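You operate a simulated robot arm through the tools that you are given. There is no shell and no other tool.

You are at the controls of a simulated robot arm. One attempt, no reset.

TASK
Lid and seal the tub that the order card names.
Fine: its own lid, pressed home by the small press; sliding plate back in the middle, purple switch off. Where these are worked on the way, their far stop is far enough and under half their travel is too little: sliding plate.
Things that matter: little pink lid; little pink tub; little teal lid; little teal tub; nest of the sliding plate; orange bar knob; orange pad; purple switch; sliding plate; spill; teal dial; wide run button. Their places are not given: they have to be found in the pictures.

The check looks at the end state, three seconds after you hand in, the way a careful person would. Anything else that was tipped, shoved, dropped, spilled or broken makes it a failure. A push-on lid holds only when it is set on centred and level and pressed home; a screw cap is set on level and turned clockwise until tight.

THE ROBOT
A 7-joint arm with a two-finger parallel gripper, fixed in place. Base frame: the origin is at the foot of the arm, x ahead of it, y to its left, z up. Units: cm, rad, N and s.
Its first joint turns from -2.601 to 2.601 rad. Payload 3.43 kg.
The tool frame sits at the grasp point between the pads (the TCP): z along the fingers, y along the line on which they close. The tips reach 3 cm beyond it. Largest opening 9.4 cm; finger width 2.8, thickness 1; the body of the gripper, 5 by 9.6 cm, starts 5.5 cm behind the TCP.
Orientation is that of the tool frame in the base frame, as a unit quaternion [x, y, z, w]. With the fingers straight down and closing along the base's y, the tool's x points along the base's -x, its y along +y and its z along -z.

THE INTERFACE
- The arm moves only by the tool arm_command. Its argument "increments" is a list of rows, each a list of 3 entries, a list of its own where there are three numbers: the turn, a rotation vector about the base's x, y, z in rad, then the shift along the base's x, y, z in cm, then the closure in counts, from 0 (fully open) to 255 (shut). In form: [[[ax, ay, az], [x, y, z], fingers], ...]. A call has 1 to 20 rows; each row shifts and turns the commanded pose from where the row before left it. A row lasts 0.2 s, in which the tool goes at most 5 cm and 0.15 rad; a call with a longer step from one row to the next is refused whole, and so is a gripper value outside its range. A pose out of reach is approached as far as the arm can. The call stops where the force on the tool passes 90 N (or 10 N more than at its start, if that is more) or the arm is blocked; 0.2 s more then pass. The fingers move at their own pace (about 4.5 cm/s each) and stop on an object; they squeeze with about 30 N. The grip force told is the motor's: it shows also when the fingers shut on nothing. Time passes only in rows, and 0.2 s behind the last, so rows that do not move let the fingers close. The reply holds the time, the measured pose of the TCP, the force on the tool along the base axes, the opening and the grip force, in the units named above and with some noise, with the torque about the TCP (base axes, N m) and any sound that the robot's microphone picked up.
- Cameras (640 x 400 px; columns grow to the right, rows downward): "scene" is fixed at [40.05, -49.89, 153.43]; the picture's right is [0.12, -0.99, 0.00], its down [-0.82, -0.10, -0.56] and it looks along [0.56, 0.07, -0.83] (base axes); focal length 304 px, centre (320, 200). "wrist" rides on the gripper at [7.6, 1.4, -10.2] in the tool frame; the picture's right is [-0.18, 0.98, 0.00], its down [-0.75, -0.14, -0.64] and it looks along [-0.63, -0.12, 0.77] (tool axes); focal length 243 px, centre (320, 200).
- capture(camera): a new picture of that camera. It takes no simulated time.
- pixel_to_xyz(camera, pixels): for up to 12 pixels [column, row] of the newest picture of that camera ("zoom" is the newest enlarged one), the place [x, y, z] in the base frame of the surface seen there, good to about 0.2 cm. It takes no simulated time.
- close_up(camera, box): a new picture of the part [left, top, right, bottom] of that camera's present view, enlarged. It takes no simulated time.
- job_done(): hands the job in; it is judged then, once.

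Leave the gripper open and the arm clear of the work at the hand-in unless told otherwise.

The tools are called after "Request:" as a command line: name --argument value ..., lists and objects as JSON in quotes. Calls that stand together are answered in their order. arm_command: Moves the arm, as the interface text tells. Its arguments: {"type":"object","properties":{"increments":{"type":"array","items":{"type":"array"}}},"required":["increments"]} The other tools are called the same way: capture (camera) takes a picture; pixel_to_xyz (camera, pixels) gives the place of the surface under pixels of a picture; close_up (camera, box) takes an enlarged picture of a part of a camera's view; job_done () hands the job in.

At the start:

```text
time: 0.0
tool_pos: [92.69, -34.22, 114.96]
tcp_rot: [0.0, 1.0, -0.001, 0.0]
wrist_force: [0.5, 0.2, 0.5]
wrist_torque: [0.01, 0.02, 0.0]
width: 9.4
finger_force: 0.0
```

scene: 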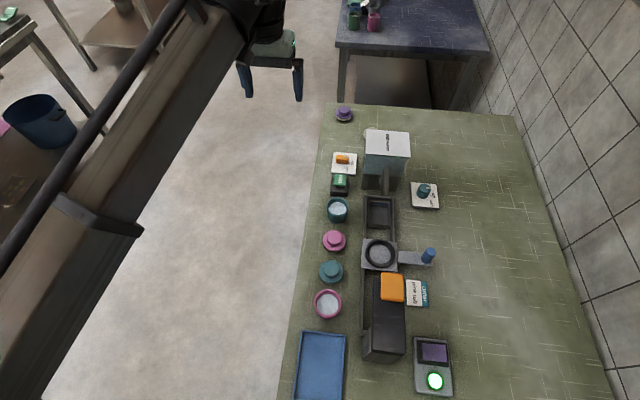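
wrist: 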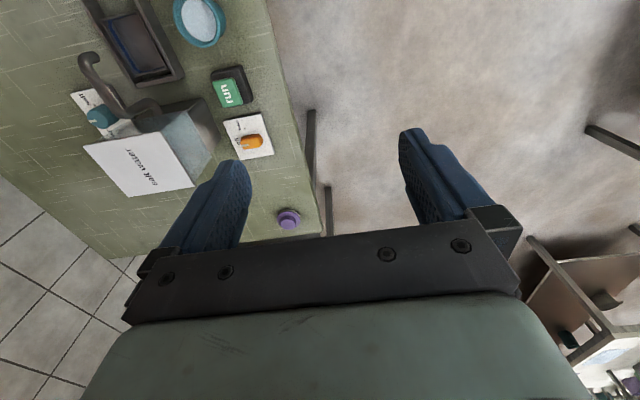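

I see a green worktop with tubs, lids, a small machine and cards. I'll zoom in on parts of the scene to read the order card and understand the devices.

Request:
close_up --camera "scene" --box '[310, 230, 470, 330]'

Request:
close_up --camera "scene" --box '[310, 100, 470, 200]'

Request:
close_up --camera "scene" --box '[310, 180, 470, 280]'

Request:
close_up --camera "scene" --box '[310, 300, 470, 400]'

```text
4.00 times, centred on (390, 280) of scene
```

zoom: 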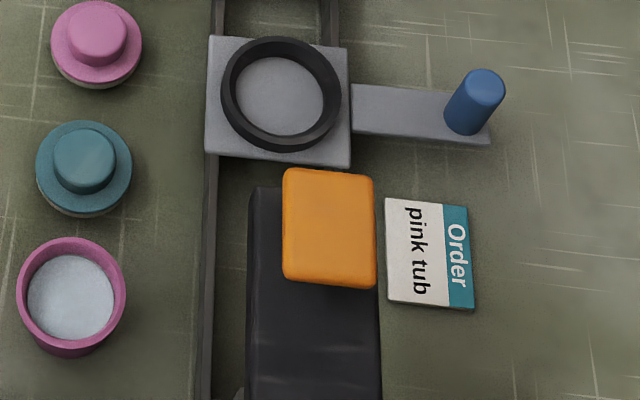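

```text
4.00 times, centred on (390, 150) of scene
```

zoom: 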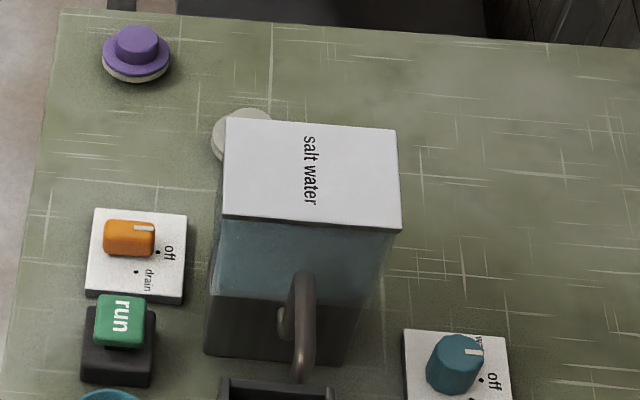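

```text
4.00 times, centred on (390, 230) of scene
```

zoom: 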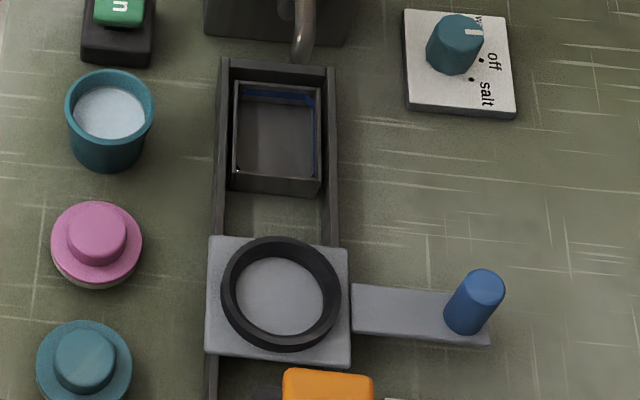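

```text
4.00 times, centred on (390, 350) of scene
```

zoom: 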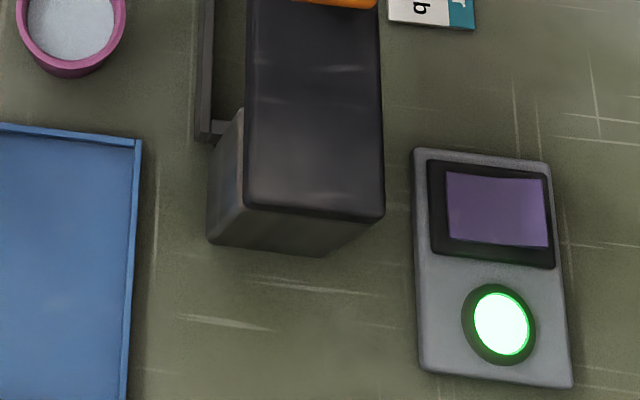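

The order card (416, 293) says "pink tub". The pink tub is at (328, 303) and the pink lid at (334, 240). I'll measure places of the main items next.

Request:
pixel_to_xyz --camera "scene" --pixels '[[328, 303], [334, 238], [330, 270], [338, 210], [380, 254], [428, 256], [393, 288], [390, 330], [434, 352], [434, 380], [345, 112], [341, 180]]'

Request:
pixel_to_xyz --camera "scene" --pixels '[[343, 160], [423, 190], [388, 140], [380, 180], [380, 212], [320, 370], [368, 315], [450, 200], [365, 262], [396, 243], [418, 262], [386, 355]]'

```text
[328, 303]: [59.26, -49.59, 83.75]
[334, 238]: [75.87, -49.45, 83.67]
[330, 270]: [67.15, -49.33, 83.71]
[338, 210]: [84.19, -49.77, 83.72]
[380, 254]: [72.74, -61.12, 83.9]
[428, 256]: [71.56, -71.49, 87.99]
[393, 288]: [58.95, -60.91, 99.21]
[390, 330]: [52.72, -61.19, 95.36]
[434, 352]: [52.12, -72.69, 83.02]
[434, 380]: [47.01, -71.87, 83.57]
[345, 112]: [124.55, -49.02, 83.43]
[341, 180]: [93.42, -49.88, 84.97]
```

```text
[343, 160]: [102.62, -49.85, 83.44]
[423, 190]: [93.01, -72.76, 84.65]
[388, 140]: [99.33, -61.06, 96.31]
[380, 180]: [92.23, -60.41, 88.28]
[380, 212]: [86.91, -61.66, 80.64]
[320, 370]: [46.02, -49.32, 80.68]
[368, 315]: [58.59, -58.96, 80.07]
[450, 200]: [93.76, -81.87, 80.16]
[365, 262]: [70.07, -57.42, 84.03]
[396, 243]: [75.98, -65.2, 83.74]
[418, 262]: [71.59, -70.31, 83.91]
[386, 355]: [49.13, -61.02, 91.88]
```

The tabletop is at about z=80, and the slide runs along x at y≈-61. The plate sits at x≈73, the press at x≈50–60 has an orange pad on top (z≈99), and the spout is at x≈92. I'll bring the arm to x≈62, y≈-34 up high, turning the tool by -90° about z so the wrist camera looks toward -y at the press.

Request:
arm_command --increments '[[[0, 0, -0.14], [-3, 0, 0], 0], [[0, 0, -0.14], [-3, 0, 0], 0], [[0, 0, -0.14], [-3, 0, 0], 0], [[0, 0, -0.14], [-3, 0, 0], 0], [[0, 0, -0.14], [-3, 0, 0], 0], [[0, 0, -0.14], [-3, 0, 0], 0], [[0, 0, -0.14], [-3, 0, 0], 0], [[0, 0, -0.14], [-3, 0, 0], 0], [[0, 0, -0.14], [-3, 0, 0], 0], [[0, 0, -0.14], [-3, 0, 0], 0], [[0, 0, -0.1708], [-1, 0, 0], 0]]'

```text
refused: row 11 steps farther than a row can; nothing moved
```

Row 11 turned too far, so I'm splitting that last turn across two rows.

Request:
arm_command --increments '[[[0, 0, -0.14], [-3, 0, 0], 0], [[0, 0, -0.14], [-3, 0, 0], 0], [[0, 0, -0.14], [-3, 0, 0], 0], [[0, 0, -0.14], [-3, 0, 0], 0], [[0, 0, -0.14], [-3, 0, 0], 0], [[0, 0, -0.14], [-3, 0, 0], 0], [[0, 0, -0.14], [-3, 0, 0], 0], [[0, 0, -0.14], [-3, 0, 0], 0], [[0, 0, -0.14], [-3, 0, 0], 0], [[0, 0, -0.14], [-3, 0, 0], 0], [[0, 0, -0.1], [-1, 0, 0], 0], [[0, 0, -0.0708], [0, 0, 0], 0], [[0, 0, 0], [0, 0, 0], 0]]'

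```text
time: 2.8
tool_pos: [62.86, -34.78, 112.32]
tcp_rot: [0.708, 0.707, 0.001, 0.004]
wrist_force: [-0.2, 0.0, 0.7]
wrist_torque: [-0.07, 0.01, 0.0]
width: 9.4
finger_force: 0.0
out of reach, approached as far as the arm can: row 9, 10, 11
```

The arm moved, though some rows were at the edge of its reach, so z came out lower at 112.3. I'll look with both cameras.

Request:
capture --camera "wrist"

Request:
capture --camera "scene"

```text
taken
```

wrist: 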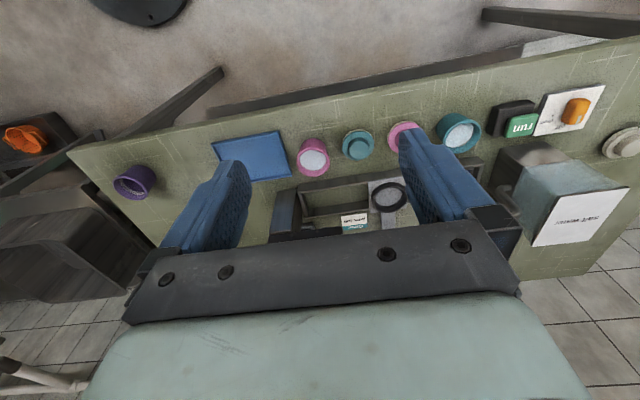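

```text
taken
```

scene: 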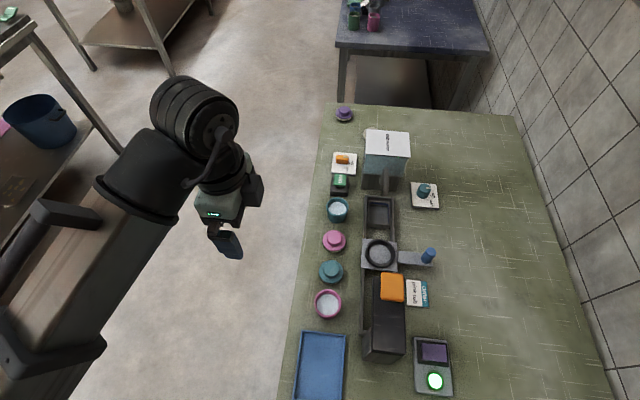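

The wrist view is mounted upside down and the gripper hides its lower half. I'll lower to z≈98 and tilt the fingers toward -y by about 0.75 rad, which gives a flat side view of the press.

Request:
arm_command --increments '[[[0, 0, 0], [0, 0, -4], 0], [[0, 0, 0], [0, 0, -4], 0], [[-0.12, 0, 0], [0, 0, -4], 0], [[-0.13, 0, 0], [0, 0, -2], 0], [[-0.13, 0, 0], [0, 0, 0], 0], [[-0.13, 0, 0], [0, 0, 0], 0], [[-0.13, 0, 0], [0, 0, 0], 0], [[-0.13, 0, 0], [0, 0, 0], 0], [[0, 0, 0], [0, 0, 0], 0]]'

Request:
capture --camera "wrist"

```text
time: 4.8
tool_pos: [62.66, -34.89, 98.27]
tcp_rot: [0.655, 0.655, -0.265, 0.266]
wrist_force: [0.6, -0.9, 0.8]
wrist_torque: [-0.02, 0.01, 0.03]
width: 9.39
finger_force: 0.1
```

```text
taken
```

wrist: 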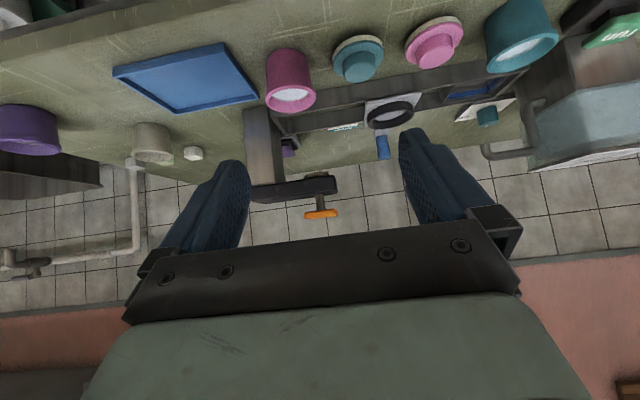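

From the side the press looks like a column with an overhanging beam and an orange pad on a stem, around (315, 200). I'll zoom in on it.

Request:
close_up --camera "wrist" --box '[230, 80, 430, 230]'

Request:
close_up --camera "wrist" --box '[100, 30, 300, 180]'

Request:
close_up --camera "wrist" --box '[400, 0, 640, 180]'

```text
2.67 times, centred on (330, 155) of wrist
```

zoom: 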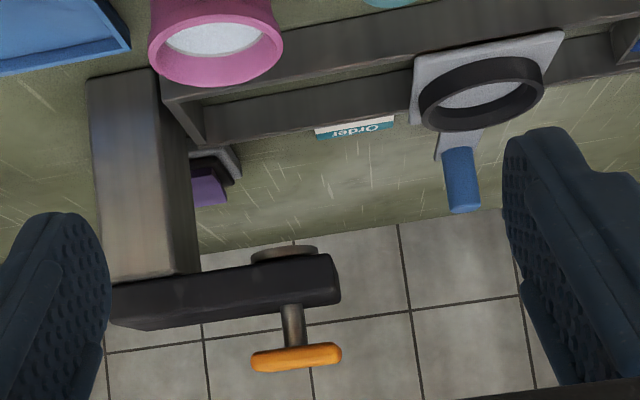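

```text
2.67 times, centred on (200, 105) of wrist
```

zoom: 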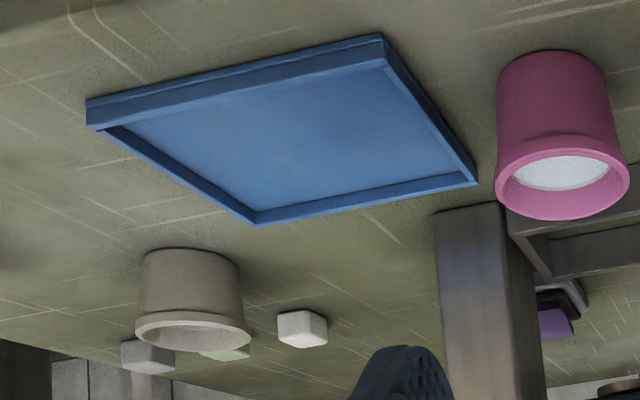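

```text
2.22 times, centred on (520, 90) of wrist
```

zoom: 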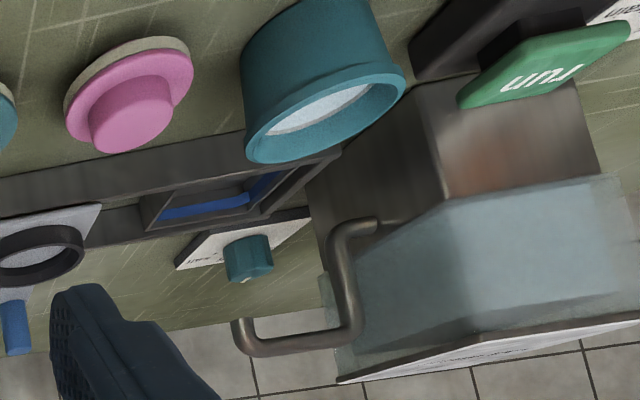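

The press is manual: pushing the orange pad down drives the disc under the beam. I'll re-zoom on it and measure the disc, pad, ring, knob and tub.

Request:
close_up --camera "wrist" --box '[230, 80, 430, 230]'

Request:
pixel_to_xyz --camera "zoom" --pixels '[[285, 254], [283, 261], [295, 357], [255, 360], [338, 352], [293, 325], [460, 205], [478, 95], [480, 130], [425, 110], [540, 85], [480, 63]]'

Request:
pixel_to_xyz --camera "zoom" --pixels '[[300, 275], [300, 165], [215, 185], [215, 40], [215, 78], [160, 25], [275, 25], [445, 180], [160, 180], [130, 90], [300, 55], [280, 103]]'

```text
2.67 times, centred on (330, 155) of wrist
```

zoom: 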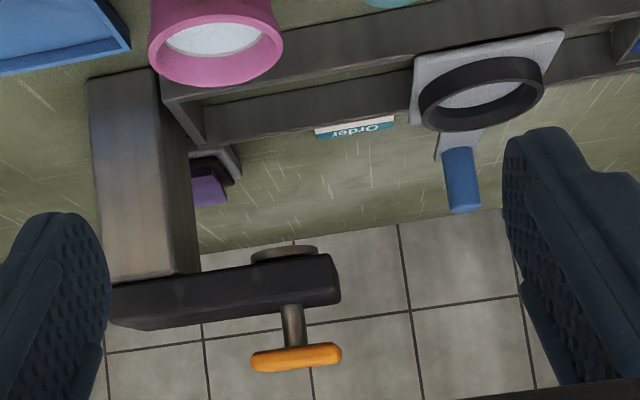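

```text
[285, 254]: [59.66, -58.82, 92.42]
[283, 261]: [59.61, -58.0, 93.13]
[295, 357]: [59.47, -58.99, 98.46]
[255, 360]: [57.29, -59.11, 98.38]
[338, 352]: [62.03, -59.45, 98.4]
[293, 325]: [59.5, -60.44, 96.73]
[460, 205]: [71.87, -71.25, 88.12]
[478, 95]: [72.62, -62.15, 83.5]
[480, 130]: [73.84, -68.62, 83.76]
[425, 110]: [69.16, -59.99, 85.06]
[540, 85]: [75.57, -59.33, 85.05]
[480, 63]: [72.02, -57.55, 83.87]
```

```text
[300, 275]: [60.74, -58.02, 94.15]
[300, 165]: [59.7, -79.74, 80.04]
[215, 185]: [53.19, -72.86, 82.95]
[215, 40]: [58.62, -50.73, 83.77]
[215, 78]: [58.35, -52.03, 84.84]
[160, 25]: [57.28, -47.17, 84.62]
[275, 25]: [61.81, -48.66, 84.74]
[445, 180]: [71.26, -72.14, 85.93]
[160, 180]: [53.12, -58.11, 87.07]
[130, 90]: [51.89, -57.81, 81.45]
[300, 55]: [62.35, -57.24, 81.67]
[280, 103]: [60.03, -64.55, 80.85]
```

Measured so far:
- Press disc underside: z≈92.3
- Pad top: z≈99.2 at (59.6, -61)
- Plate top: z≈83.8
- Ring top: z≈85.05
- Blue knob: (71.7, -71.5), top at z≈88

Next I'll undo the tilt and yaw, rise, and go over the purple switch box near (50, -72) to read its state.

Request:
arm_command --increments '[[[0.13, 0, 0], [0, 0, 3], 0], [[0.13, 0, 0], [0, 0, 3], 0], [[0.13, 0, 0], [0, 0, 3], 0], [[0.13, 0, 0], [0, 0, 2], 0], [[0.13, 0, 0], [0, 0, 0], 0], [[0.12, 0, 0], [0, 0, 0], 0], [[0, 0, 0.143], [0, -3, 0], 0], [[0, 0, 0.143], [0, -3, 0], 0], [[0, 0, 0.143], [0, -3, 0], 0], [[0, 0, 0.143], [-1, -3, 0], 0], [[0, 0, 0.143], [-1, -4, 0], 0], [[0, 0, 0.143], [-1, -4, 0], 0], [[0, 0, 0.143], [-1, -4, 0], 0], [[0, 0, 0.143], [-1, -4, 0], 0], [[0, 0, 0.143], [-1, -4, 0], 0], [[0, 0, 0.143], [-1, -3, 0], 0], [[0, 0, 0.1408], [0, 0, 0], 0], [[0, 0, 0], [0, 0, 0], 0]]'

Request:
capture --camera "wrist"

Request:
capture --camera "scene"

```text
time: 8.6
tool_pos: [55.74, -69.9, 109.25]
tcp_rot: [-0.001, 1.0, 0.0, 0.0]
wrist_force: [0.1, 0.2, 0.2]
wrist_torque: [0.04, 0.04, 0.03]
width: 9.38
finger_force: 0.0
```

```text
taken
```

wrist: 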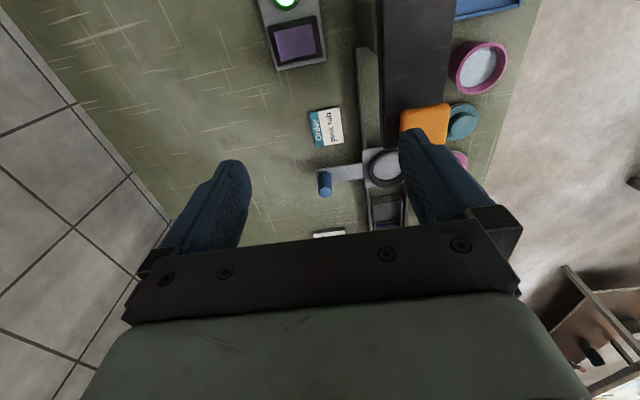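

```text
taken
```

scene: 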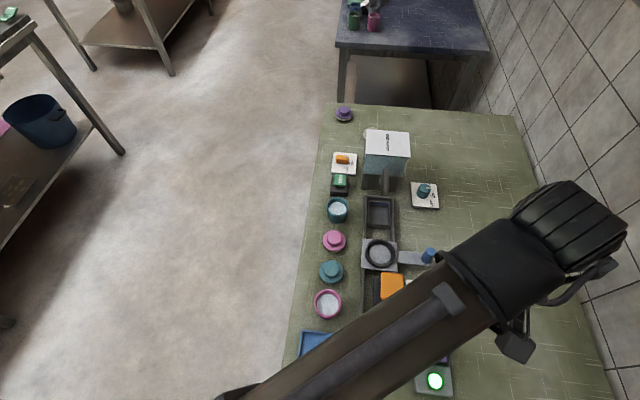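

The switch box shows at (296, 42) in the wrist picture. I'll zoom in on it.

Request:
close_up --camera "wrist" --box '[240, 0, 352, 70]'

Request:
close_up --camera "wrist" --box '[300, 0, 520, 230]'

Request:
close_up --camera "wrist" --box '[300, 130, 420, 235]'

```text
5.71 times, centred on (296, 35) of wrist
```

zoom: 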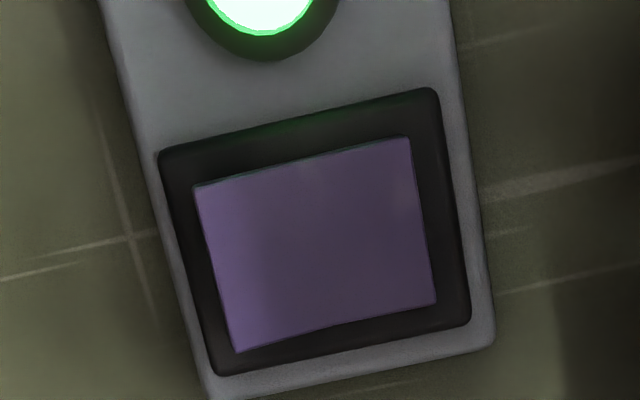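

```text
1.74 times, centred on (410, 115) of wrist
```

zoom: 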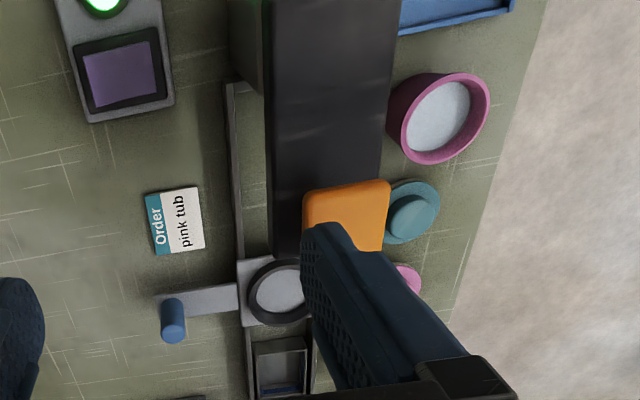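

```text
3.81 times, centred on (360, 182) of wrist
```

zoom: 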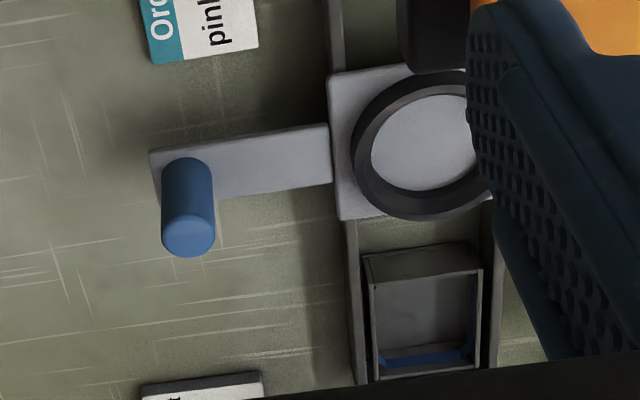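

I'll check which way the purple rocker tilts by measuring points across it, along with its frame and the lamp.

Request:
close_up --camera "wrist" --box '[240, 0, 352, 70]'

Request:
pixel_to_xyz --camera "zoom" --pixels '[[305, 165], [310, 200], [315, 245], [322, 290], [330, 320], [215, 200], [245, 330], [400, 155], [425, 290], [300, 90], [340, 350], [270, 10]]'

Request:
pixel_to_xyz --camera "scene" --pixels '[[316, 296], [340, 296], [328, 315], [328, 290], [322, 240], [346, 240], [320, 303], [336, 303], [328, 306], [323, 235], [325, 270], [336, 211]]'

```text
5.71 times, centred on (296, 35) of wrist
```

zoom: 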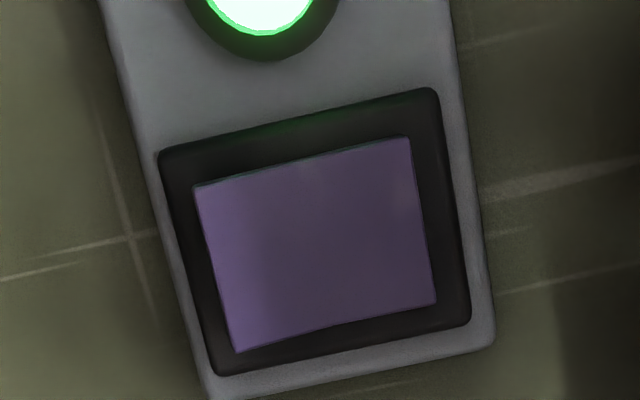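

```text
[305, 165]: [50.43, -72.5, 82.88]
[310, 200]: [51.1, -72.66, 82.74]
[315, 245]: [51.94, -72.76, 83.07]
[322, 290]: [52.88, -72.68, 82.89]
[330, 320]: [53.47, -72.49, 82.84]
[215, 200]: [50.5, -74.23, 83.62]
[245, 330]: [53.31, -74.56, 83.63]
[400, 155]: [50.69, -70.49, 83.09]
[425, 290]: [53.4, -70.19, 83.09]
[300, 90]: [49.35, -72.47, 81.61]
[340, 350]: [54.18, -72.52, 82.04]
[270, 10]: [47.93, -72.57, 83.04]
```

```text
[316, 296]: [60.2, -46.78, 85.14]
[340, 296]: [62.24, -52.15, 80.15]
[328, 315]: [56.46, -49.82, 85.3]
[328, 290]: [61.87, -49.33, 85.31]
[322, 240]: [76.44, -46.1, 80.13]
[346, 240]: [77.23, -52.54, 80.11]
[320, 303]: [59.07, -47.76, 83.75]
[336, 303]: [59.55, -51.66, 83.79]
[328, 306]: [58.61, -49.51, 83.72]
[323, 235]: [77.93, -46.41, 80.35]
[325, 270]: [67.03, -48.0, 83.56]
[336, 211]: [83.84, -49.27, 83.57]
```

The rocker is V-shaped. Its -y end is raised (83.62), its +y end is down (83.09), and the lamp is lit green. I'll take a closer look at the tubs, lids and nest before deciding on it, moving the wrist over the tub row at z≈105.

Request:
arm_command --increments '[[[0, 0, 0], [1.5, 4, 0], 0], [[0, 0, 0], [1.5, 4, 0], 0], [[0, 0, 0], [1.5, 4, 0], 0], [[0, 0, 0], [1.5, 4, 0], 0], [[0, 0, 0], [1.5, 4, -2], 0], [[0, 0, 0], [0, 0, -3], 0], [[0, 0, 0], [0, 0, -3], 0], [[0, 0, 0], [0, 0, 0], 0]]'

Request:
capture --camera "wrist"

```text
time: 10.4
tool_pos: [63.28, -49.9, 101.6]
tcp_rot: [0.0, 1.0, 0.0, 0.0]
wrist_force: [-0.6, -0.2, 0.4]
wrist_torque: [0.05, 0.02, -0.02]
width: 9.39
finger_force: 0.0
```

```text
taken
```

wrist: 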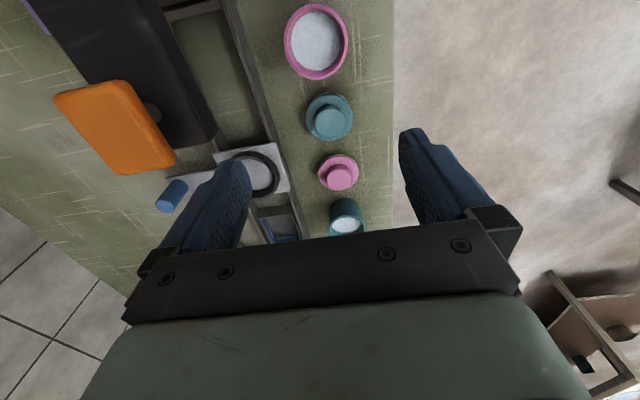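

The tub and lids are in clear view now. I'll zoom in and measure them.

Request:
close_up --camera "wrist" --box '[270, 0, 366, 60]'

Request:
pixel_to_xyz --camera "zoom" --pixels '[[320, 200], [100, 280], [518, 240], [300, 35], [310, 525], [140, 270], [320, 40]]'

Request:
close_up --camera "wrist" --box '[290, 80, 386, 220]'

Request:
close_up --camera "wrist" --box '[290, 140, 386, 200]'

```text
6.67 times, centred on (318, 30) of wrist
```

zoom: 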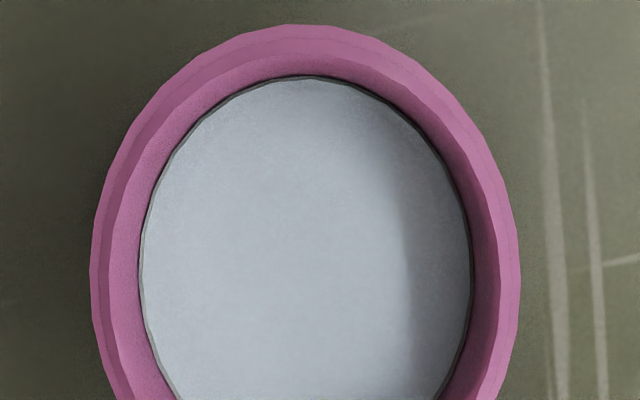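

```text
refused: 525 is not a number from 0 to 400
```

```text
2.86 times, centred on (338, 150) of wrist
```

zoom: 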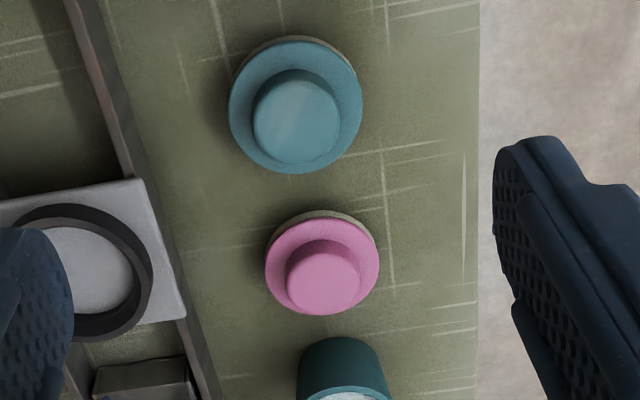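

```text
6.67 times, centred on (338, 170) of wrist
```

zoom: 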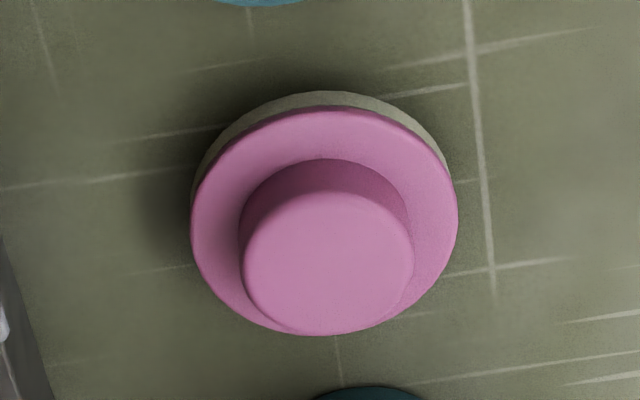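

Now I'll measure the pink lid in this zoom: knob top, flange and gasket edges.

Request:
pixel_to_xyz --camera "zoom" --pixels '[[328, 265], [245, 255], [411, 250], [330, 330], [325, 195], [325, 130], [196, 215], [452, 215], [325, 108], [300, 99], [330, 345], [215, 160]]'

Request:
close_up --camera "wrist" --box '[268, 0, 364, 90]'

Request:
pixel_to_xyz --camera "zoom" --pixels '[[320, 180], [186, 180], [460, 180], [320, 25], [320, 345], [170, 180], [475, 180], [315, 375], [320, 60], [320, 300]]'

```text
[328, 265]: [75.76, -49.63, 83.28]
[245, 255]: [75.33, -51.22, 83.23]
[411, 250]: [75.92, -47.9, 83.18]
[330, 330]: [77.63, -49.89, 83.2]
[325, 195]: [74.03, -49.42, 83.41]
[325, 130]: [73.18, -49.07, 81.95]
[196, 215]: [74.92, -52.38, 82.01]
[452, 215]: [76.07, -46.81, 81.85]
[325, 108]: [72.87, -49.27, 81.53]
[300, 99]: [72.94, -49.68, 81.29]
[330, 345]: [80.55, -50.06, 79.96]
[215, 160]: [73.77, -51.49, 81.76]
```

```text
4.44 times, centred on (316, 45) of wrist
```

zoom: 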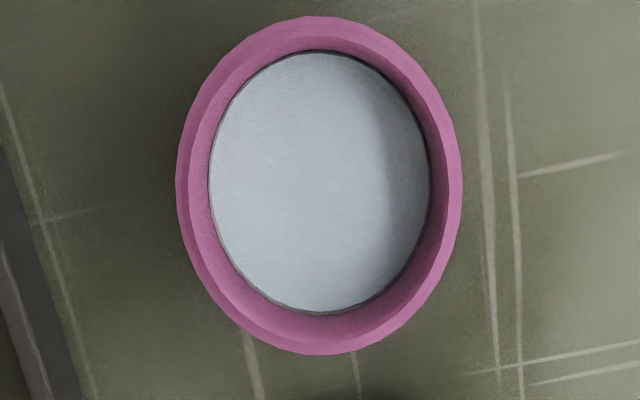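

```text
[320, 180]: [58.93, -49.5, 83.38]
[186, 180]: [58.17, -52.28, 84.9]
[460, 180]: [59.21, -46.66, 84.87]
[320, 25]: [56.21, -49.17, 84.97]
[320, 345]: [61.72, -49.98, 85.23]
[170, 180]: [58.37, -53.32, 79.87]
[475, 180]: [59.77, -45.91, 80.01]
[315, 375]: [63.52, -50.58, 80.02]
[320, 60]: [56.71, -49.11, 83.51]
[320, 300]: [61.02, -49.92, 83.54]
```

Measurements:
- Tub: centre about (58.97, -49.5), rim at z≈85.1, rim diameter about 5.6
- Pink lid: centre about (75.8, -49.6), knob 3.4 wide, top z≈83.4, flange top z≈81.9

Now I'll measure the nest ring.

Request:
close_up --camera "scene" --box '[350, 225, 446, 285]'

```text
6.67 times, centred on (398, 255) of scene
```

zoom: 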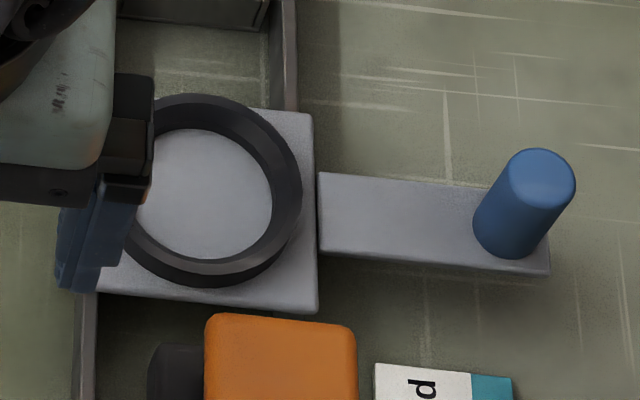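

The gripper hides part of the nest, so I'll back the arm off toward +y for a clear scene view.

Request:
arm_command --increments '[[[0, 0, 0], [0, 4, 2], 0], [[0, 0, 0], [-2, 4, 2], 0], [[0, 0, 0], [-2, 4, 0], 0], [[0, 0, 0], [0, 0, 0], 0]]'

Request:
close_up --camera "scene" --box '[350, 225, 446, 285]'

Request:
pixel_to_xyz --camera "zoom" --pixels '[[203, 195], [203, 100], [203, 125], [203, 263], [203, 280], [115, 190], [133, 190], [273, 195], [298, 195], [312, 120], [312, 305], [100, 285]]'

Request:
pixel_to_xyz --camera "zoom" --pixels '[[542, 175], [515, 235], [330, 180], [330, 250], [540, 270], [575, 180], [480, 220], [510, 190], [160, 20], [292, 40], [85, 350], [130, 290]]'

```text
time: 11.4
tool_pos: [59.18, -37.68, 105.44]
tcp_rot: [0.0, 1.0, 0.001, 0.0]
wrist_force: [-0.6, -0.2, -0.6]
wrist_torque: [-0.01, 0.01, -0.01]
width: 9.42
finger_force: 0.1
```

```text
6.67 times, centred on (398, 255) of scene
```

zoom: 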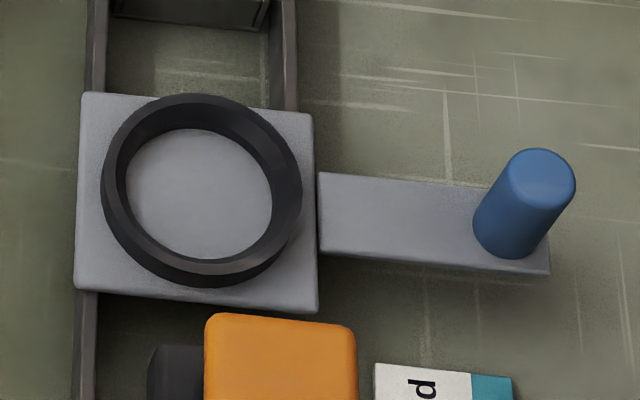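

```text
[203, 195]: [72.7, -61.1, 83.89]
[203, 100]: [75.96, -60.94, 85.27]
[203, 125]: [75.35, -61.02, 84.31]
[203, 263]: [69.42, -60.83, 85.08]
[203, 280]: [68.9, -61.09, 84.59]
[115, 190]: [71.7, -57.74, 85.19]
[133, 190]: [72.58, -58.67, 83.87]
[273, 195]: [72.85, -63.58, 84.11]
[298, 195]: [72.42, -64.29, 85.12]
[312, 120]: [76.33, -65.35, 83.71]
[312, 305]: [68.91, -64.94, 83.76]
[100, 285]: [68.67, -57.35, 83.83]
```

```text
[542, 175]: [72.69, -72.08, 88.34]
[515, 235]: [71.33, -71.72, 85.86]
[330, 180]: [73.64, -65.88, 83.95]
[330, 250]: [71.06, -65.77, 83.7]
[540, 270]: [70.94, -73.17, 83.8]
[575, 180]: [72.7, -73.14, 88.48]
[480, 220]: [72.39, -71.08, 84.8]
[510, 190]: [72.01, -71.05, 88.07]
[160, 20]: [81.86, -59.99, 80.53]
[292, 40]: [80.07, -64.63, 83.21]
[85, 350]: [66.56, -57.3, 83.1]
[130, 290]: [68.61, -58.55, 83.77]
```

The plate spans x 68.7–76.3 and y -57.3 to -65.3, with the nest centre near (72.6, -61.1). I'll refine the tub and lid centres with rim points from the scene camera.

Request:
close_up --camera "scene" --box '[296, 280, 360, 320]'

Request:
close_up --camera "scene" --box '[302, 220, 366, 260]'

```text
10.00 times, centred on (328, 300) of scene
```

zoom: 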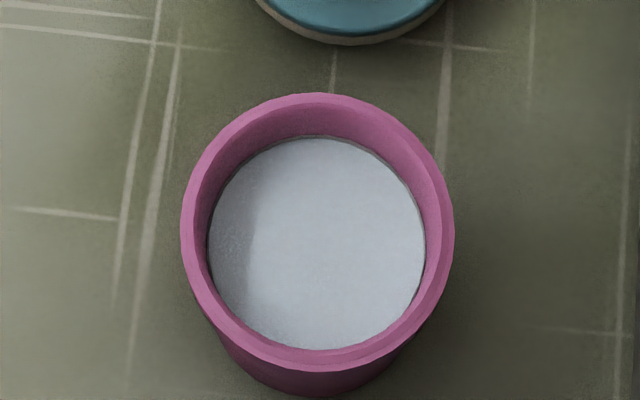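

```text
10.00 times, centred on (334, 240) of scene
```

zoom: 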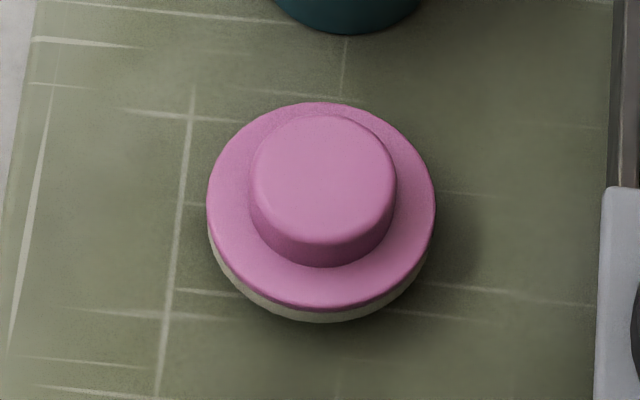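

Querying rim points on the pink lid in this zoom, then on the tub.

Request:
pixel_to_xyz --camera "zoom" --pixels '[[324, 178], [256, 178], [392, 178], [324, 120], [324, 238], [211, 205], [431, 205], [320, 105], [320, 303], [240, 135], [400, 135], [245, 275]]'

Request:
close_up --camera "scene" --box '[296, 280, 360, 320]'

Request:
pixel_to_xyz --camera "zoom" --pixels '[[184, 235], [450, 235], [318, 97], [318, 365], [225, 135], [412, 135], [220, 330], [412, 330], [316, 245], [215, 245], [420, 245], [316, 345]]'

```text
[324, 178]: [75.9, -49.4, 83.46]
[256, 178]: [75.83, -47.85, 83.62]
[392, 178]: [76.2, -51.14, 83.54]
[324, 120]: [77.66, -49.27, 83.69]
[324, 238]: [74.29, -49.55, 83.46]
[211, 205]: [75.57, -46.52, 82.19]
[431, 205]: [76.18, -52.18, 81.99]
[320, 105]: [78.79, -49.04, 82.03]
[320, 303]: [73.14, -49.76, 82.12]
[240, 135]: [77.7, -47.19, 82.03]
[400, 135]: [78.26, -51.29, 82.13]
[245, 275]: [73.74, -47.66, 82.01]
```

```text
10.00 times, centred on (328, 300) of scene
```

zoom: 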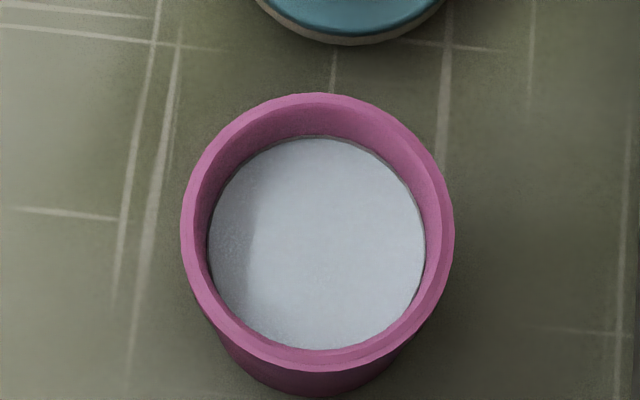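

```text
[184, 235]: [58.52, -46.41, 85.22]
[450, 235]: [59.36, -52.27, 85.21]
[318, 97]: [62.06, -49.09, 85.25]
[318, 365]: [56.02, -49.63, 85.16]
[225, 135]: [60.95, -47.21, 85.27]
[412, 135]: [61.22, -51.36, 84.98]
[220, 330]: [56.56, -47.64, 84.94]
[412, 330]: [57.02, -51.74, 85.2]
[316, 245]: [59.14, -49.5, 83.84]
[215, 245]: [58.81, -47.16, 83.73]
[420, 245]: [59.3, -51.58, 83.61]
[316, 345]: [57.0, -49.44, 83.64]
```

Tub centre is about (59.0, -49.45) and lid centre about (75.95, -49.45). Before reaching over the press I want to know the arm's own shape, so I'll look at the scene and measure arm surfaces.

Request:
capture --camera "scene"

```text
taken
```

scene: 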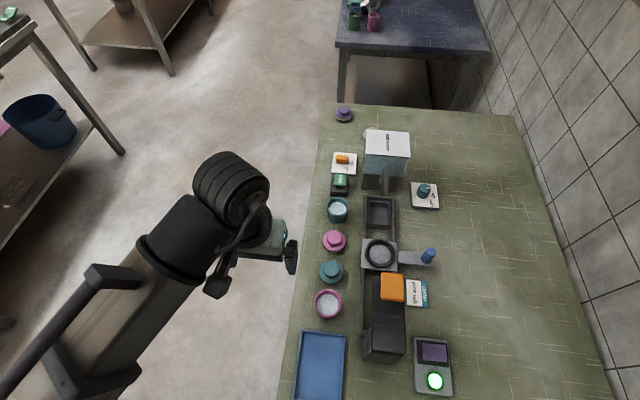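

Request:
pixel_to_xyz --camera "scene" --pixels '[[225, 175], [250, 200], [180, 240], [160, 270], [130, 300], [90, 340], [215, 285], [265, 250], [290, 255], [130, 375], [240, 215], [60, 380]]'

```text
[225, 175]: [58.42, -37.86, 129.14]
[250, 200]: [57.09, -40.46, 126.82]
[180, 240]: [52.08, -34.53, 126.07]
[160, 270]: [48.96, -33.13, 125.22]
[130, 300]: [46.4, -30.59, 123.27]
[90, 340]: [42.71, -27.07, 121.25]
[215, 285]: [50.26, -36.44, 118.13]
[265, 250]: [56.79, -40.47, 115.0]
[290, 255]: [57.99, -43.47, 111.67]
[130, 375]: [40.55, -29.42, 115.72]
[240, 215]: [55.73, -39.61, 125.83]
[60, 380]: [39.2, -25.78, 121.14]
```

At this pose the wrist sits about 20 cm above the TCP and the forearm top is near z≈125. I'll go high over the handle side (about (68, -69, 106)) and measure the forearm height relative to the press.

Request:
arm_command --increments '[[[0, 0, 0], [1, -4, 0.5], 0], [[0, 0, 0], [1, -4, 0], 0], [[0, 0, 0], [1, -4, 0], 0], [[0, 0, 0], [1, -4, 0], 0], [[0, 0, 0], [1, -4, 0], 0], [[0, 0, 0], [1, -4, 0], 0], [[0, 0, 0], [1, -4, 0], 0], [[0, 0, 0], [1, -3, 0], 0], [[0, 0, 0], [0, 0, 0], 0]]'

Request:
capture --camera "scene"

Request:
capture --camera "wrist"

```text
time: 13.4
tool_pos: [67.31, -68.89, 105.92]
tcp_rot: [0.0, 1.0, 0.0, 0.0]
wrist_force: [0.4, -0.3, -0.6]
wrist_torque: [0.02, -0.02, 0.0]
width: 9.41
finger_force: 0.1
```

```text
taken
```

scene: 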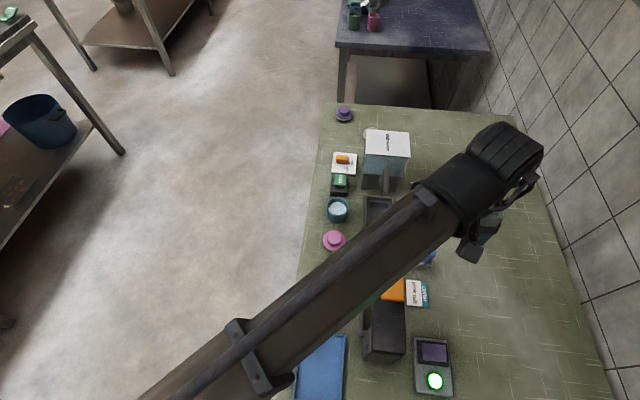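

```text
taken
```

wrist: 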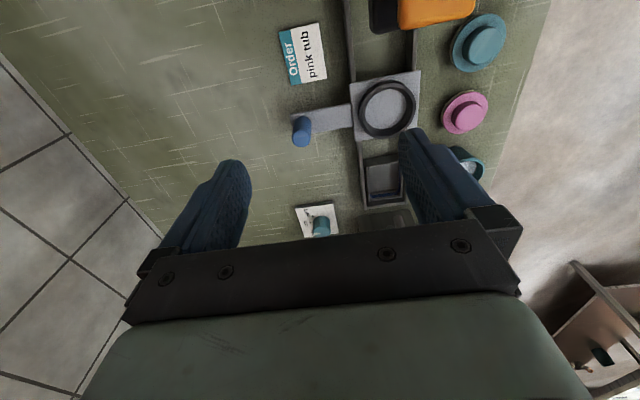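

Request:
pixel_to_xyz --camera "scene" --pixels '[[505, 145], [470, 185], [450, 180], [490, 205], [430, 205], [400, 220], [430, 245], [350, 260], [385, 285], [280, 310], [250, 350], [300, 350]]'

Request:
pixel_to_xyz --camera "wrist" --pixels '[[302, 120], [300, 137], [302, 145], [390, 105], [460, 108], [300, 65]]'

```text
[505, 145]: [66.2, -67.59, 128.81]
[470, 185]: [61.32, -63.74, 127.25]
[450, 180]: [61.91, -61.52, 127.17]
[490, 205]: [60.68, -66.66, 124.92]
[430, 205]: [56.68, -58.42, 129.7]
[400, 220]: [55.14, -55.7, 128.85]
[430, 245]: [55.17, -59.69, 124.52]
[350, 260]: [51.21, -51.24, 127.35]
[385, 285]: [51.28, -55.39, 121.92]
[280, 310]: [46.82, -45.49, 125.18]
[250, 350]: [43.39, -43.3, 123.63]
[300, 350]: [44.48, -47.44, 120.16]
```

```text
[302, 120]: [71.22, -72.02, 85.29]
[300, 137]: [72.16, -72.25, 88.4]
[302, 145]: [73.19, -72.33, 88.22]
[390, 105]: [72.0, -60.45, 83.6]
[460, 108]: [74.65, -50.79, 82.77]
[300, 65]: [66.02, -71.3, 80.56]
```

Measured from the wrist, the knob is at about (72.2, -72.2, 88.4). The forearm underside runs roughly 13 cm above the TCP, so I'll grip only the top of that knob later. Now I'll go to the pink tub with the tool yawed -45° (camera clear of the press), stopping high at z≈97 to look.

Request:
arm_command --increments '[[[0, 0, -0.13], [-1.3, 3.2, 0], 0], [[0, 0, -0.13], [-1.3, 3.2, 0], 0], [[0, 0, -0.13], [-1.4, 3.2, 0], 0], [[0, 0, -0.13], [-1.4, 3.2, 0], 0], [[0, 0, -0.13], [-1.4, 3.3, 0], 0], [[0, 0, -0.135], [-1.5, 3.3, 0], 0], [[0, 0, 0], [0, 0, -3], 0], [[0, 0, 0], [0, 0, -3], 0], [[0, 0, 0], [0, 0, -3], 0], [[0, 0, 0], [0, 0, 0], 0]]'

Request:
capture --camera "wrist"

```text
time: 15.6
tool_pos: [58.91, -49.37, 96.87]
tcp_rot: [0.382, 0.924, 0.0, 0.0]
wrist_force: [0.1, 0.0, 0.5]
wrist_torque: [-0.04, 0.01, -0.01]
width: 9.38
finger_force: 0.1
```

```text
taken
```

wrist: 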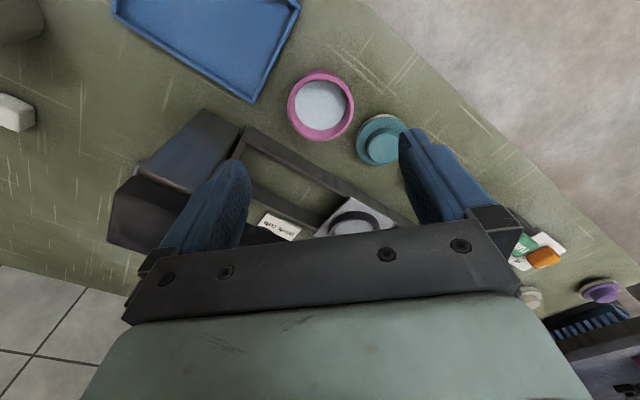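

The pink tub rim is centred at about (321, 105). I'll measure rim points here for precise centring.

Request:
close_up --camera "wrist" --box '[273, 55, 369, 155]'

Request:
pixel_to_xyz --camera "wrist" --pixels '[[290, 103], [352, 103], [321, 71], [321, 139], [299, 80], [343, 80], [299, 129], [344, 129], [321, 105]]'

```text
4.00 times, centred on (321, 105) of wrist
```

zoom: 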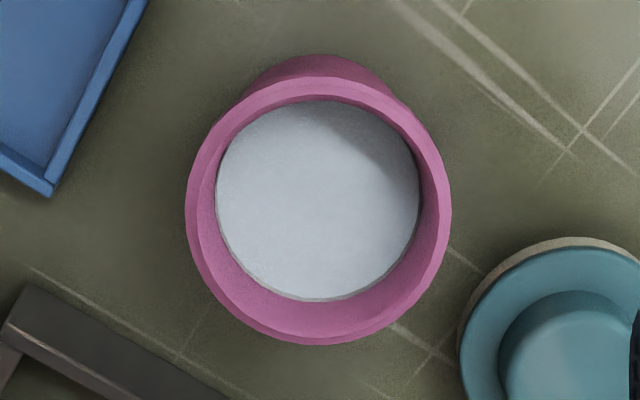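

```text
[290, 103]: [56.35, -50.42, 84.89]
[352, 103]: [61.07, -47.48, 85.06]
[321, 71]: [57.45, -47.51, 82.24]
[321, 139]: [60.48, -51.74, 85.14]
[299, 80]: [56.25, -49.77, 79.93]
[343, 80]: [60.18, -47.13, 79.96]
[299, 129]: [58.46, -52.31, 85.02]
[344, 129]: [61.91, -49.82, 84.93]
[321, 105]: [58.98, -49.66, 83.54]
```

Request:
pixel_to_xyz --camera "zoom" --pixels '[[190, 215], [448, 215], [318, 83], [318, 341], [227, 120], [410, 120], [225, 305], [410, 305], [316, 66], [270, 68]]'

```text
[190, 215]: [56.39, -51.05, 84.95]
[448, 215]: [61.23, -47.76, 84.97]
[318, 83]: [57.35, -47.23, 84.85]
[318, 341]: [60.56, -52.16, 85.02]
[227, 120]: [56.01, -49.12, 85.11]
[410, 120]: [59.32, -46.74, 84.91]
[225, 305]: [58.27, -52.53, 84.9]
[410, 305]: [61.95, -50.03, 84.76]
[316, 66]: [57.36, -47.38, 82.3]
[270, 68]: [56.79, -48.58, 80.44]
```

Rim centre comes out at (58.95, -49.5) and the TCP is nearly over it. I'll half-close the fingers to about 7.2 cm, nudge, and descend to TCP z≈84.9, so the tips are 1.9 above the table and will clear the nest ring later.

Request:
arm_command --increments '[[[0, 0, 0], [0.05, -0.13, 0], 60], [[0, 0, 0], [0, 0, -2], 60], [[0, 0, 0], [0, 0, -3], 60], [[0, 0, 0], [0, 0, -2.5], 60], [[0, 0, 0], [0, 0, -2], 60], [[0, 0, 0], [0, 0, -1.5], 60], [[0, 0, 0], [0, 0, -0.9], 60], [[0, 0, 0], [0, 0, 0], 60]]'

Request:
capture --camera "wrist"

```text
time: 17.4
tool_pos: [58.94, -49.56, 84.96]
tcp_rot: [0.383, 0.924, 0.0, 0.0]
wrist_force: [0.7, -0.5, -0.1]
wrist_torque: [0.02, -0.02, 0.0]
width: 7.21
finger_force: 0.0
```

```text
taken
```

wrist: 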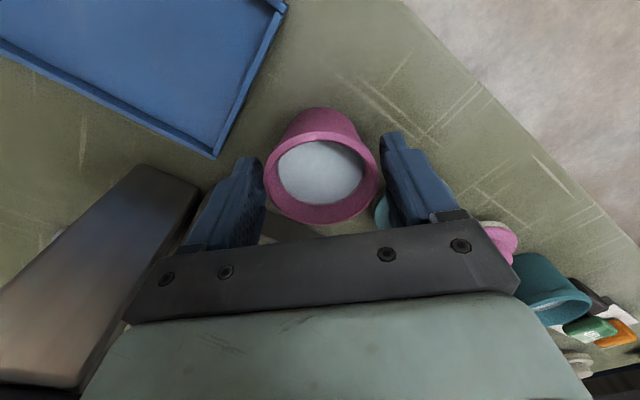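

The tub is between the fingers. I'll zoom in to check the centring across the fingers.

Request:
close_up --camera "wrist" --box '[240, 100, 400, 240]'

```text
2.86 times, centred on (320, 170) of wrist
```

zoom: 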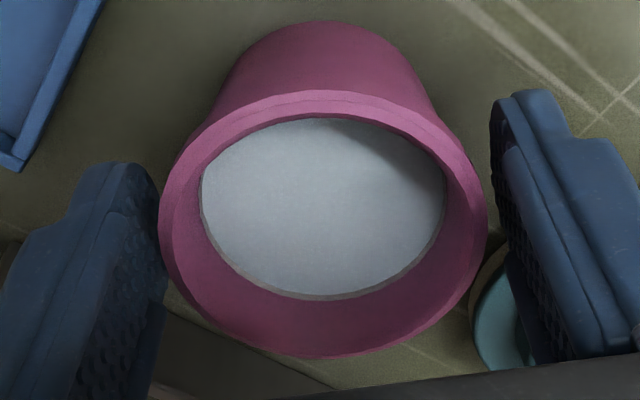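

Request:
pixel_to_xyz --camera "zoom" --pixels '[[322, 94], [322, 354], [163, 222], [482, 222], [240, 115], [410, 115], [200, 310], [445, 310], [322, 96], [322, 350], [505, 110], [75, 190]]'

```text
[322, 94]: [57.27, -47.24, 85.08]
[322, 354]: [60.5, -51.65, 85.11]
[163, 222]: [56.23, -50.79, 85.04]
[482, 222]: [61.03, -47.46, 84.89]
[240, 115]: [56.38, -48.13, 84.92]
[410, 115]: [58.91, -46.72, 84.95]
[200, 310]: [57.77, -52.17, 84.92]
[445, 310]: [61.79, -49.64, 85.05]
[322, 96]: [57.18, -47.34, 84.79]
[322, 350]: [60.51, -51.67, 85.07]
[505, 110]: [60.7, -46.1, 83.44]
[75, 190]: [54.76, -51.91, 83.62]
```

The tub centre is within about 0.1 cm of the TCP, so I'll close the fingers on the rim now.

Request:
arm_command --increments '[[[0, 0, 0], [0, 0, 0], 100], [[0, 0, 0], [0, 0, 0], 140], [[0, 0, 0], [0, 0, 0], 255], [[0, 0, 0], [0, 0, 0], 255], [[0, 0, 0], [0, 0, 0], 255]]'

Request:
capture --camera "wrist"

```text
time: 18.6
tool_pos: [58.91, -49.65, 84.93]
tcp_rot: [0.382, 0.924, 0.0, -0.001]
wrist_force: [-0.1, 0.9, 0.7]
wrist_torque: [0.01, 0.02, -0.01]
width: 5.65
finger_force: 29.6
```

```text
taken
```

wrist: 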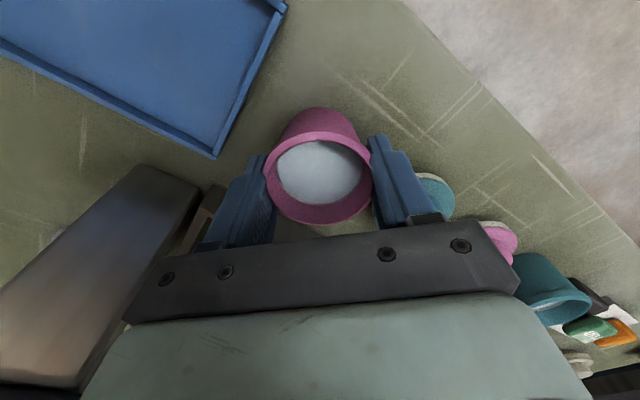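

The grip is good (width 5.65, 29.6 N). I'll lift straight up slowly by 8 cm, and check the lift before travelling.

Request:
arm_command --increments '[[[0, 0, 0], [0, 0, 0.5], 255], [[0, 0, 0], [0, 0, 1], 255], [[0, 0, 0], [0, 0, 1.5], 255], [[0, 0, 0], [0, 0, 1.5], 255], [[0, 0, 0], [0, 0, 1.5], 255], [[0, 0, 0], [0, 0, 1.5], 255], [[0, 0, 0], [0, 0, 0.6], 255], [[0, 0, 0], [0, 0, 0], 255]]'

Request:
capture --camera "wrist"

```text
time: 20.4
tool_pos: [58.97, -49.49, 93.17]
tcp_rot: [0.383, 0.924, 0.0, 0.0]
wrist_force: [0.4, 0.2, -1.3]
wrist_torque: [0.03, -0.03, -0.01]
width: 5.65
finger_force: 29.8
```

```text
taken
```

wrist: 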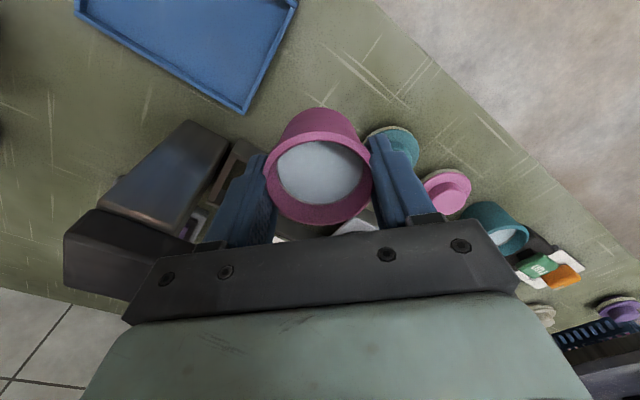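

The tub lifted cleanly and level. I'll travel +x along the row to x≈72.6 first, clear of the press, then -y to the nest.

Request:
arm_command --increments '[[[0, 0, 0], [0.8, 0, 0], 255], [[0, 0, 0], [1.6, 0, 0], 255], [[0, 0, 0], [2, 0, 0], 255], [[0, 0, 0], [2, 0, 0], 255], [[0, 0, 0], [2, 0, 0], 255], [[0, 0, 0], [2, 0, 0], 255], [[0, 0, 0], [1.8, 0, 0], 255], [[0, 0, 0], [1, -0.5, 0], 255], [[0, 0, 0], [0.43, -1.5, 0], 255], [[0, 0, 0], [0, -2, 0], 255], [[0, 0, 0], [0, -2, 0], 255], [[0, 0, 0], [0, -2, 0], 255], [[0, 0, 0], [0, -1.8, 0], 255], [[0, 0, 0], [0, -1.2, 0], 255], [[0, 0, 0], [0, -0.6, 0], 255], [[0, 0, 0], [0, 0, 0], 255]]'

Request:
capture --camera "wrist"

Request:
capture --camera "scene"

```text
time: 23.8
tool_pos: [72.56, -61.15, 93.18]
tcp_rot: [0.383, 0.924, 0.001, 0.0]
wrist_force: [0.5, 0.4, -0.6]
wrist_torque: [0.0, -0.07, 0.01]
width: 5.64
finger_force: 30.3
```

```text
taken
```

wrist: 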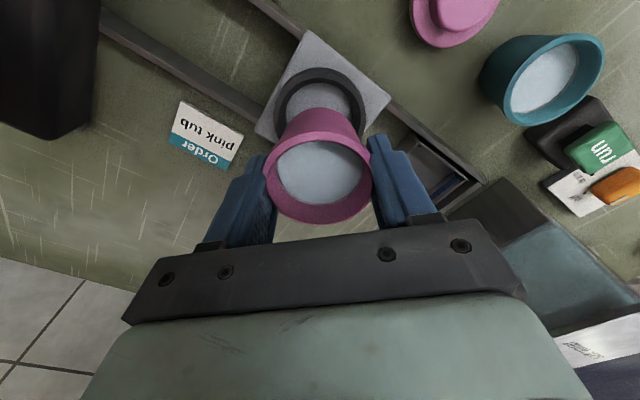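

```text
taken
```

scene: 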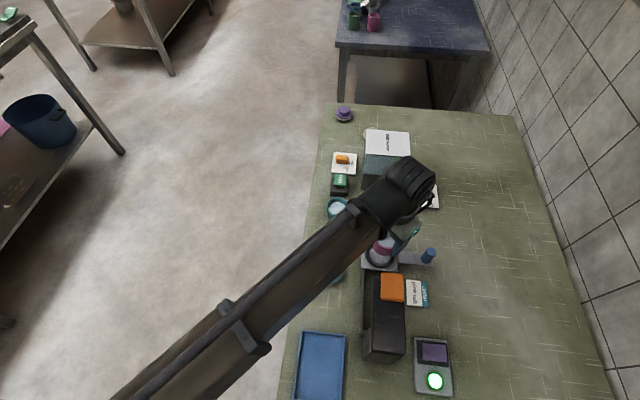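

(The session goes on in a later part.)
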